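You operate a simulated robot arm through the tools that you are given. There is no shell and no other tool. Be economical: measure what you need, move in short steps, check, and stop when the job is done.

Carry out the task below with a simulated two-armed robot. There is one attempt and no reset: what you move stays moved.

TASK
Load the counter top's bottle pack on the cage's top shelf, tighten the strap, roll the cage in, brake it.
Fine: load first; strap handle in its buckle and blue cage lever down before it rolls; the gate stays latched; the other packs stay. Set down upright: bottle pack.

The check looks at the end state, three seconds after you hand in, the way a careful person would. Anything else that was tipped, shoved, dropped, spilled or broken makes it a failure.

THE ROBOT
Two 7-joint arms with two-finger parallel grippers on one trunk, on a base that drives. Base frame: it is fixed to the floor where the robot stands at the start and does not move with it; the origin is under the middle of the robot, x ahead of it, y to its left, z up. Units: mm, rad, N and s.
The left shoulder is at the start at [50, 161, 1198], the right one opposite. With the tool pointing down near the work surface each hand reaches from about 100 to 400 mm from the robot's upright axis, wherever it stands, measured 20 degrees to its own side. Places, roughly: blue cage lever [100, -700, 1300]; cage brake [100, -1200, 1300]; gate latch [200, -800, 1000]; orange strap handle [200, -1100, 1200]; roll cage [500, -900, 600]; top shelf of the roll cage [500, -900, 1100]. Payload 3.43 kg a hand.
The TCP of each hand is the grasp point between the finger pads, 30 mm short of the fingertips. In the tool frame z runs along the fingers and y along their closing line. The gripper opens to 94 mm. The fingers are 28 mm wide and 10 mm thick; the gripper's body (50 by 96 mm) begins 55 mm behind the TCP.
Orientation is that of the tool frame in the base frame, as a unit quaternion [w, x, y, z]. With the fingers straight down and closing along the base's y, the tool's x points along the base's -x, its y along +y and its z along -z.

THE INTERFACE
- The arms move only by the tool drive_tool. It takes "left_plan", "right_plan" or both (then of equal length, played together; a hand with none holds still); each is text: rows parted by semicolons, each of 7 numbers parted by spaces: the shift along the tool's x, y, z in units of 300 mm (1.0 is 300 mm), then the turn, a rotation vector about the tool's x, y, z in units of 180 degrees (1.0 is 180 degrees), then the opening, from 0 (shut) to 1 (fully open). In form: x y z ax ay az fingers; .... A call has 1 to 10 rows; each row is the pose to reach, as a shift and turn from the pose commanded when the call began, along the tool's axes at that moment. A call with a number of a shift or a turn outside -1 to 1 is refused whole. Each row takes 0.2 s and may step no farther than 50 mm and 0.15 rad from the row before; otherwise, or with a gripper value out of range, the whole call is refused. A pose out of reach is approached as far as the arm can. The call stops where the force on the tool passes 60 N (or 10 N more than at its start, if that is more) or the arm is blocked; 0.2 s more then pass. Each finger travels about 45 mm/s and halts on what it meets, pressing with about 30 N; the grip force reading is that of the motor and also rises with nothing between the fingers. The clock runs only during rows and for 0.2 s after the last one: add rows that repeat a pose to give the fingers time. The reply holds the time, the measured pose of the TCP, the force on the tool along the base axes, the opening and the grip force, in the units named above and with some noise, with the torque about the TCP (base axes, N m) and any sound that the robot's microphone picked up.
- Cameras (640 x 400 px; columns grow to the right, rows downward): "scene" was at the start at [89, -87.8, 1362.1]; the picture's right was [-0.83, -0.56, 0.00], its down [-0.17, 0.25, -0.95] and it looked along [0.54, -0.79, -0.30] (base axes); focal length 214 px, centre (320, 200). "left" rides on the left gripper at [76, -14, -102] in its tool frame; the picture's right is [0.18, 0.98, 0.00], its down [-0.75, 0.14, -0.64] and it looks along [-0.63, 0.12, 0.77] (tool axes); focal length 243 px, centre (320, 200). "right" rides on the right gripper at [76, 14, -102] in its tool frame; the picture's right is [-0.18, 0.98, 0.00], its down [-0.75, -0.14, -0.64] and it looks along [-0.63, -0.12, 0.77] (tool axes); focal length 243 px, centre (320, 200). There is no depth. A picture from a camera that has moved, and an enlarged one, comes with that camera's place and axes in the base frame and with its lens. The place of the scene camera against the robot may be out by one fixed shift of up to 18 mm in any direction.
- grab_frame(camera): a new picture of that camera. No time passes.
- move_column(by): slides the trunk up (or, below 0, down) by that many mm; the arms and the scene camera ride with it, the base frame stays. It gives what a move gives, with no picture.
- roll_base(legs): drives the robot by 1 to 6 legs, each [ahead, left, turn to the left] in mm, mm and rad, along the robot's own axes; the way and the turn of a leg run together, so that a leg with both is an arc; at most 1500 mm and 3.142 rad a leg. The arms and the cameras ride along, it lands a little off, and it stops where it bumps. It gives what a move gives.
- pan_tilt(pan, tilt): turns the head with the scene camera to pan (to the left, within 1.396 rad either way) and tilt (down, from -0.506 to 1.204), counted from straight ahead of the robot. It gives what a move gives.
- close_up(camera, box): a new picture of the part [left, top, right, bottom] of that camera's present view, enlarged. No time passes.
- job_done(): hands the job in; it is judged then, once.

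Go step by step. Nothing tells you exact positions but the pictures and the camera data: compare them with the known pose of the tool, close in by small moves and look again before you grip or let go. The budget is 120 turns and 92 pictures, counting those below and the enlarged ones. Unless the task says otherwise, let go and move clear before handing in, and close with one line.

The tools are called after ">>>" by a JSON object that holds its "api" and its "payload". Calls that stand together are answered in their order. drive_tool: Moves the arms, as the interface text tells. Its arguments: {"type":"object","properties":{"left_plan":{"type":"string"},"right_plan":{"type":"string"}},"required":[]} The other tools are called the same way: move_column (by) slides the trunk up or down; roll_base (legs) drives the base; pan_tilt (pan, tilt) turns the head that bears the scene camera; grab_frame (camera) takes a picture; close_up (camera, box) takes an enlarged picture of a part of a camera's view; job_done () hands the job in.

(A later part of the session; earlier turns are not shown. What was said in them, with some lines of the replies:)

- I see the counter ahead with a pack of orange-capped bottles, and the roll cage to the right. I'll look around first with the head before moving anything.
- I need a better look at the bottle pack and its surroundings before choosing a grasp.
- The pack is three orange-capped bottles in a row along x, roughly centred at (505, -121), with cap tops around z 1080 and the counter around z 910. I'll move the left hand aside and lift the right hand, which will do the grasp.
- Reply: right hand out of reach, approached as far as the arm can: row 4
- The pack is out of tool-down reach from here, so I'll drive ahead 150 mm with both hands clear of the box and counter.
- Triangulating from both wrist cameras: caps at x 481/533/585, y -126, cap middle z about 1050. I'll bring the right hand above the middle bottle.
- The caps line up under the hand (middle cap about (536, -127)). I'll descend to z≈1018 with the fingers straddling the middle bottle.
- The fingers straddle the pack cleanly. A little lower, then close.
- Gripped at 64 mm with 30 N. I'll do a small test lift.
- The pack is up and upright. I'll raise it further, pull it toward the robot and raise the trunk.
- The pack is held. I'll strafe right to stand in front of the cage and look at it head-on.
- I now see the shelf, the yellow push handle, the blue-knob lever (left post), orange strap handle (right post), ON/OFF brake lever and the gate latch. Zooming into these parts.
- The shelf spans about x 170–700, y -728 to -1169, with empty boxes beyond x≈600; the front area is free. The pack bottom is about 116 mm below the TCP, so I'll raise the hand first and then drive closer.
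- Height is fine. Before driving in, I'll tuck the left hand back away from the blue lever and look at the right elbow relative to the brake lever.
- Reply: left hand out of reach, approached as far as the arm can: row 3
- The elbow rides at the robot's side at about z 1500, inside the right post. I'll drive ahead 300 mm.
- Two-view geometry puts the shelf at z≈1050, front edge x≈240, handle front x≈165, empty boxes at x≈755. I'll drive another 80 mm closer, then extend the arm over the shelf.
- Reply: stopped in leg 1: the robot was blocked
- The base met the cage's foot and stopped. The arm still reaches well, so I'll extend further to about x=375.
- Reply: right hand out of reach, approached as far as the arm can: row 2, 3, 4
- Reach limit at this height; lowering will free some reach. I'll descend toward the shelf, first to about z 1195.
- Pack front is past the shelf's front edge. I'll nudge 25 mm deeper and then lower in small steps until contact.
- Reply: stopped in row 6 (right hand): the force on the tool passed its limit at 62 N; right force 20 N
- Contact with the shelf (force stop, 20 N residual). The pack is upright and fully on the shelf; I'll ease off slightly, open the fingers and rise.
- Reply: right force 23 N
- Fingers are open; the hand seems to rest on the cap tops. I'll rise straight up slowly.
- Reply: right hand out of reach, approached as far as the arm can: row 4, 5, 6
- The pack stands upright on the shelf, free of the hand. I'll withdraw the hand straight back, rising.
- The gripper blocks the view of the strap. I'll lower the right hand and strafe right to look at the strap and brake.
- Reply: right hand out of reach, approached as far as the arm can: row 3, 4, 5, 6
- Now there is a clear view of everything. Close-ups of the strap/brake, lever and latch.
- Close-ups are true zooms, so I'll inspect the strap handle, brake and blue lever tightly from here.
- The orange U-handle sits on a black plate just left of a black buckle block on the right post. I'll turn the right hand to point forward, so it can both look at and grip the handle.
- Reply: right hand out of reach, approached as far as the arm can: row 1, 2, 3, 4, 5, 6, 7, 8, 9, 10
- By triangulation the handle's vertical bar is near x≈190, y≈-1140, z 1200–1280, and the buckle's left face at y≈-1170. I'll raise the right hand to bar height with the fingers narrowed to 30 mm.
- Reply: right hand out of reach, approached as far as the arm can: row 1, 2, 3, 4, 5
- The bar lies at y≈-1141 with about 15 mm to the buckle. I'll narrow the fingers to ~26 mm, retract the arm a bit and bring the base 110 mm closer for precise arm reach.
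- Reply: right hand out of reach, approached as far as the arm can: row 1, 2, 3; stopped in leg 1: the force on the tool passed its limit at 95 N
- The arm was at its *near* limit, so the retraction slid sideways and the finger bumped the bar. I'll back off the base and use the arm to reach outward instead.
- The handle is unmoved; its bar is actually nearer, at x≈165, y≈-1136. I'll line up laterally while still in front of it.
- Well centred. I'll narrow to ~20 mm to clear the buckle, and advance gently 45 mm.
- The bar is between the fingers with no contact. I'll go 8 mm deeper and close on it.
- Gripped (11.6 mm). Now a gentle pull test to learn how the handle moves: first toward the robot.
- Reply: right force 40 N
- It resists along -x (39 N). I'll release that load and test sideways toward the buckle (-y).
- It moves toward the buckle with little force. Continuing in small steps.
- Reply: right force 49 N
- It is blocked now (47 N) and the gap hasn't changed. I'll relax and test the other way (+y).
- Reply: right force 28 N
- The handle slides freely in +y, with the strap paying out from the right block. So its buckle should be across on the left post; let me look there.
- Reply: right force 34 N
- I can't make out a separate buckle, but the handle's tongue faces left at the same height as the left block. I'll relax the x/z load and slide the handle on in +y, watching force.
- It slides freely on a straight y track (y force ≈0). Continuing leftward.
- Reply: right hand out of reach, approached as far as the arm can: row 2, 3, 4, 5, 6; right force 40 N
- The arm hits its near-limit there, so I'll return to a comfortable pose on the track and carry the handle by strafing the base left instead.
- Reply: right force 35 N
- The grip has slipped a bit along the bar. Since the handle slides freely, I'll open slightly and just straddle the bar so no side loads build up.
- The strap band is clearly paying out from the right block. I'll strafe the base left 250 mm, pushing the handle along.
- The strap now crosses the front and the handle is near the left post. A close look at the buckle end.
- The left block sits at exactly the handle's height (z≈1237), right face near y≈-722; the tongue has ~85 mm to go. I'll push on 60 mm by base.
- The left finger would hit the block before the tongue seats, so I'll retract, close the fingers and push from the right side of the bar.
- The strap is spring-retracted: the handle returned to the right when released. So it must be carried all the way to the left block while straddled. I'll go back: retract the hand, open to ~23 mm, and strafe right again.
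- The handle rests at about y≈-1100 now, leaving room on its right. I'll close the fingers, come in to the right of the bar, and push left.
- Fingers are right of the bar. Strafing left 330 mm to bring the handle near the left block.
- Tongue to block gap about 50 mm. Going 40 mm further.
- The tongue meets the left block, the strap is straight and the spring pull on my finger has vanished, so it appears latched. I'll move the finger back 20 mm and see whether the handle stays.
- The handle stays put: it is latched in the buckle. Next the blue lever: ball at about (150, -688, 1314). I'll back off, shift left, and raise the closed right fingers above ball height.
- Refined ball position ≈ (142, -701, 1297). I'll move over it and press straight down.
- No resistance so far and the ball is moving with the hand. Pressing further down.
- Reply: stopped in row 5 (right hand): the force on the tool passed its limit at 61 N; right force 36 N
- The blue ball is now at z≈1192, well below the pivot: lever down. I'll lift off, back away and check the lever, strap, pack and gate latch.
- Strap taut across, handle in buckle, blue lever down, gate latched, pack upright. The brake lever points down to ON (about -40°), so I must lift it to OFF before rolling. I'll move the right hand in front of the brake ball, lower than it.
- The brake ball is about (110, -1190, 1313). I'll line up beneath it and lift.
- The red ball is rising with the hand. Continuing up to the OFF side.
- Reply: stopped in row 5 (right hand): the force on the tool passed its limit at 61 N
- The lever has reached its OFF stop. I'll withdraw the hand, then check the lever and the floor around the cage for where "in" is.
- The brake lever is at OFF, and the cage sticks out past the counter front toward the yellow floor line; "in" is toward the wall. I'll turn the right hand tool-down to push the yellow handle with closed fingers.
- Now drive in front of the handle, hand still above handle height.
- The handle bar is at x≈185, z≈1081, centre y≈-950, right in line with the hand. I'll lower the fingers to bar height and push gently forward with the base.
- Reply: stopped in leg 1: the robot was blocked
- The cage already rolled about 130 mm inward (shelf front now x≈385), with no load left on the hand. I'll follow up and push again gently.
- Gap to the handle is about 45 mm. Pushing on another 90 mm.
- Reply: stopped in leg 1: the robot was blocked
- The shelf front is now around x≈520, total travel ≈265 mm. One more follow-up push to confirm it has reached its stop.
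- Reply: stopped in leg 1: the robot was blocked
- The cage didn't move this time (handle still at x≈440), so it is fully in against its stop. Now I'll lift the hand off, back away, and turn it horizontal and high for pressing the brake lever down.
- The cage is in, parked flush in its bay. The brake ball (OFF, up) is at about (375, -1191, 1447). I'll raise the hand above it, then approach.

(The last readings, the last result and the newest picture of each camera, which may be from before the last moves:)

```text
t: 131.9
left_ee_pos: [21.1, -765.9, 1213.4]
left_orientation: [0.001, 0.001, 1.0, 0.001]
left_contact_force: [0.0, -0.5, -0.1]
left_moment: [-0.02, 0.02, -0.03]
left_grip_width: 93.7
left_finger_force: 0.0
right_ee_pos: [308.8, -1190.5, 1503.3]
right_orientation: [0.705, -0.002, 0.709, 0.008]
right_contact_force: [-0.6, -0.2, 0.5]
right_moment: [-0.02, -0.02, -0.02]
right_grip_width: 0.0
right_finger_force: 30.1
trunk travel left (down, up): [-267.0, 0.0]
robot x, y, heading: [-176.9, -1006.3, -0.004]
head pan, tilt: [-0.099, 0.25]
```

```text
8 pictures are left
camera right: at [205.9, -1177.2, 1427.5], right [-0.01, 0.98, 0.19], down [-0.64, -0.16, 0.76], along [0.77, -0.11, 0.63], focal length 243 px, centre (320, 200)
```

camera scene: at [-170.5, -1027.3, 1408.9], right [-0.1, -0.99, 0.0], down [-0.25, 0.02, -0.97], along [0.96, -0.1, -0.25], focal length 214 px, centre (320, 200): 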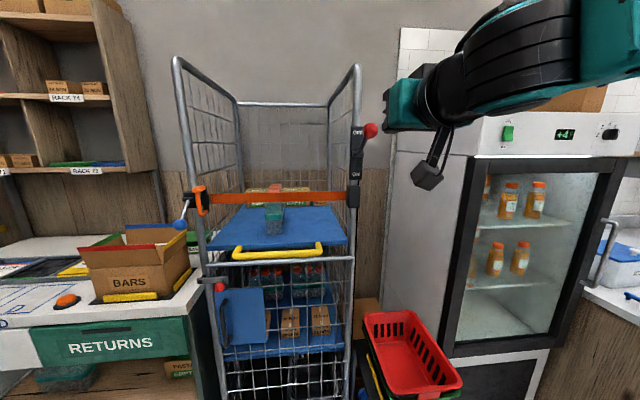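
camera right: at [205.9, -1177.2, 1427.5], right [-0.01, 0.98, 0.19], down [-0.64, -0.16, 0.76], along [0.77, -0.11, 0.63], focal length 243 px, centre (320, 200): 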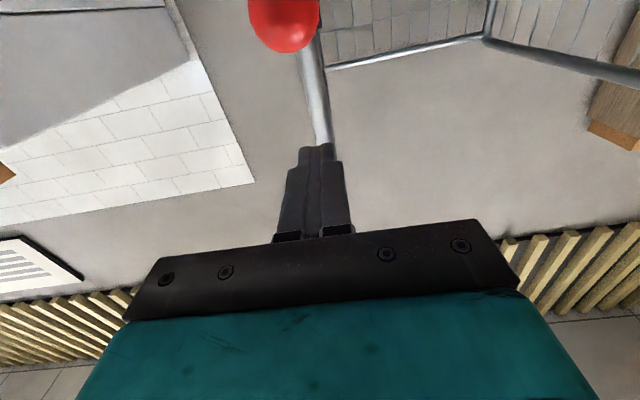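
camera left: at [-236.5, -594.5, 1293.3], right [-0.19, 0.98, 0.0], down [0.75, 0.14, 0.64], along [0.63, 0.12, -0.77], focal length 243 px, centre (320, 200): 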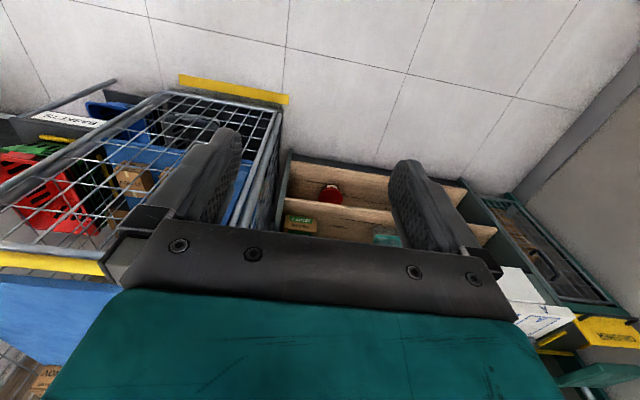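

Ball confirmed at about (362, -1194, 1432), below my fingers. Advance 43 mm and press down.

>>> {"api": "drive_tool", "payload": {"right_plan": "0 -0.013 0.08 0 0 0 0; 0 -0.013 0.143 0 0 0 0; 0.07 -0.013 0.143 0 0 0 0; 0.14 -0.013 0.143 0 0 0 0; 0.21 -0.013 0.143 0 0 0 0; 0.28 -0.013 0.143 0 0 0 0; 0.35 -0.013 0.143 0 0 0 0; 0.42 -0.013 0.143 0 0 0 0; 0.49 -0.013 0.143 0 0 0 0; 0.54 -0.013 0.143 0 0 0 0"}}

>>> {"api": "grab_frame", "payload": {"camera": "right"}}

```text
t: 134.1
left_ee_pos: [20.5, -766.2, 1212.1]
left_orientation: [0.001, 0.001, 1.0, 0.002]
left_contact_force: [-0.2, -0.4, 1.0]
left_moment: [-0.01, -0.01, -0.02]
left_grip_width: 94.2
left_finger_force: 0.0
right_ee_pos: [348.4, -1191.6, 1343.1]
right_orientation: [0.707, -0.003, 0.707, 0.008]
right_contact_force: [1.1, -0.2, 2.8]
right_moment: [-0.04, -0.07, 0.0]
right_grip_width: 0.1
right_finger_force: 30.4
trunk travel left (down, up): [-267.0, 0.0]
robot x, y, heading: [-179.6, -1008.2, -0.0]
head pan, tilt: [-0.099, 0.25]
```

```text
7 pictures are left
camera right: at [247.3, -1178.9, 1266.3], right [-0.01, 0.98, 0.19], down [-0.64, -0.16, 0.75], along [0.77, -0.11, 0.63], focal length 243 px, centre (320, 200)
```

right: 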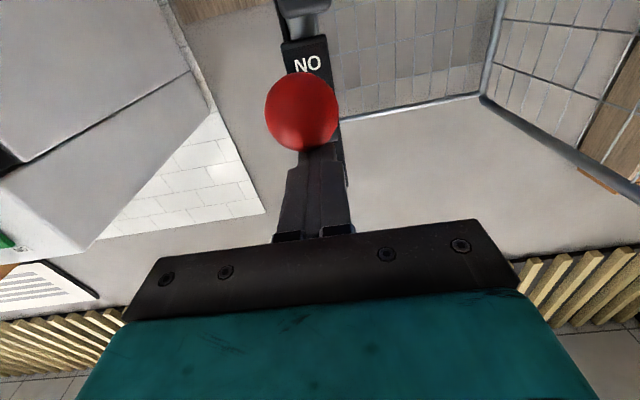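

The lever is nearly fully down (ball z≈1306). I'll press a bit further to reach the stop.

>>> {"api": "drive_tool", "payload": {"right_plan": "0.03 0 0 0 0 0 0; 0.06 0 0 0 0 0 0; 0.09 0 0 0 0 0 0; 0.12 0 0 0 0 0 0"}}

```text
t: 134.8
left_ee_pos: [20.0, -766.1, 1212.4]
left_orientation: [0.0, 0.003, 1.0, 0.002]
left_contact_force: [0.3, -0.4, -1.2]
left_moment: [0.02, -0.02, 0.04]
left_grip_width: 94.0
left_finger_force: 0.1
right_ee_pos: [349.4, -1192.6, 1342.1]
right_orientation: [0.726, 0.001, 0.687, 0.008]
right_contact_force: [-1.1, 1.0, 8.9]
right_moment: [0.03, -0.21, 0.14]
right_grip_width: 0.2
right_finger_force: 30.3
trunk travel left (down, up): [-267.0, 0.0]
robot x, y, heading: [-181.2, -1005.9, -0.003]
head pan, tilt: [-0.099, 0.25]
stopped in row 3 (right hand): the force on the tool passed its limit at 63 N (the readings are from after the stop); the commanded pose is now the measured one
```

It hit its end stop: brake fully ON. I'll lift off, back away, and inspect everything.

>>> {"api": "drive_tool", "payload": {"right_plan": "-0.04 0 0 0 0.01 0 0; -0.08 0 -0.08 0 0.015 0 0; -0.08 0 -0.15 0 0.015 0 0"}}

>>> {"api": "roll_base", "payload": {"legs": [[-420, 0, 0], [0, 120, 0]]}}

>>> {"api": "pan_tilt", "payload": {"pan": 0.05, "tilt": 0.45}}

>>> {"api": "grab_frame", "payload": {"camera": "scene"}}

>>> {"api": "close_up", "payload": {"camera": "scene", "box": [250, 40, 440, 200]}}

```text
t: 135.6
left_ee_pos: [21.5, -766.0, 1213.1]
left_orientation: [0.001, 0.002, 1.0, 0.002]
left_contact_force: [-0.8, 0.3, 0.1]
left_moment: [-0.01, -0.01, 0.02]
left_grip_width: 94.1
left_finger_force: 0.0
right_ee_pos: [304.9, -1194.1, 1361.1]
right_orientation: [0.706, 0.001, 0.708, 0.008]
right_contact_force: [0.4, 0.3, 0.6]
right_moment: [0.0, 0.02, 0.05]
right_grip_width: 0.0
right_finger_force: 29.8
trunk travel left (down, up): [-267.0, 0.0]
robot x, y, heading: [-182.2, -1007.6, -0.002]
head pan, tilt: [-0.099, 0.25]
```

```text
t: 139.5
left_ee_pos: [-404.3, -644.4, 1212.6]
left_orientation: [0.001, -0.001, 1.0, 0.0]
left_contact_force: [-0.9, 0.5, 0.5]
left_moment: [-0.03, -0.02, 0.0]
left_grip_width: 94.2
left_finger_force: 0.1
right_ee_pos: [-117.7, -1072.5, 1360.3]
right_orientation: [0.706, 0.0, 0.708, 0.01]
right_contact_force: [0.1, -0.1, 0.2]
right_moment: [-0.01, -0.01, -0.02]
right_grip_width: 0.0
right_finger_force: 29.7
trunk travel left (down, up): [-267.0, 0.0]
robot x, y, heading: [-603.0, -887.8, 0.004]
head pan, tilt: [-0.099, 0.25]
```

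```text
t: 140.2
left_ee_pos: [-403.2, -644.4, 1213.1]
left_orientation: [0.001, 0.0, 1.0, 0.002]
left_contact_force: [0.3, -0.1, -0.1]
left_moment: [-0.04, -0.01, 0.0]
left_grip_width: 94.0
left_finger_force: 0.1
right_ee_pos: [-117.5, -1072.2, 1359.8]
right_orientation: [0.706, -0.001, 0.708, 0.009]
right_contact_force: [0.3, 0.7, 0.2]
right_moment: [0.02, -0.03, -0.03]
right_grip_width: 0.0
right_finger_force: 30.0
trunk travel left (down, up): [-267.0, 0.0]
robot x, y, heading: [-604.9, -886.1, 0.003]
head pan, tilt: [0.051, 0.45]
```

```text
6 pictures are left
camera scene: at [-475.9, -893.3, 1390.4], right [0.05, -1.0, 0.0], down [-0.43, -0.02, -0.9], along [0.9, 0.05, -0.43], focal length 214 px, centre (320, 200)
```

scene: 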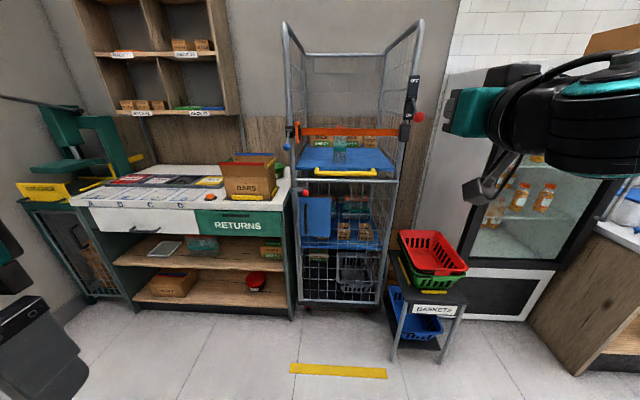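

```text
2.50 times, centred on (345, 120) of scene
camera zoom: at [-475.9, -893.3, 1390.4], right [0.05, -1.0, 0.0], down [-0.43, -0.02, -0.9], along [0.9, 0.05, -0.43], focal length 536 px, centre (258, 400)
```

zoom: 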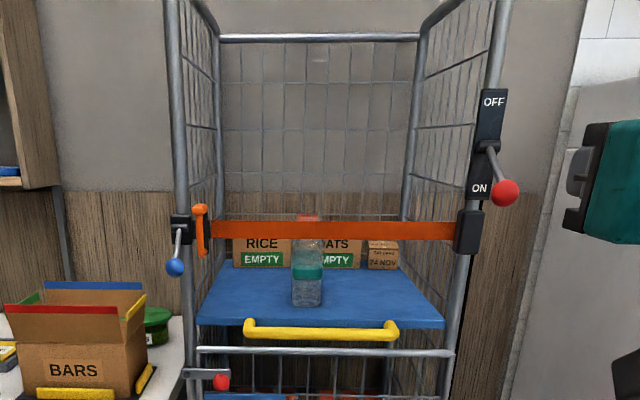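

Final view: the pack stands upright on the top shelf, and the strap handle is in its buckle. The blue lever is down, the gate is latched, the cage is fully in with the brake lever at ON, and the surroundings are undisturbed. Both hands are clear, so I'm handing in.

>>> {"api": "job_done", "payload": {}}

```text
The job is handed in.
```

I loaded the bottle pack upright on the cage's top shelf, tightened the strap into its buckle, and pressed the blue lever down. I then rolled the cage in about 260 mm, until another push no longer moved it, and set its brake to ON. The gate is still latched and both hands are clear.
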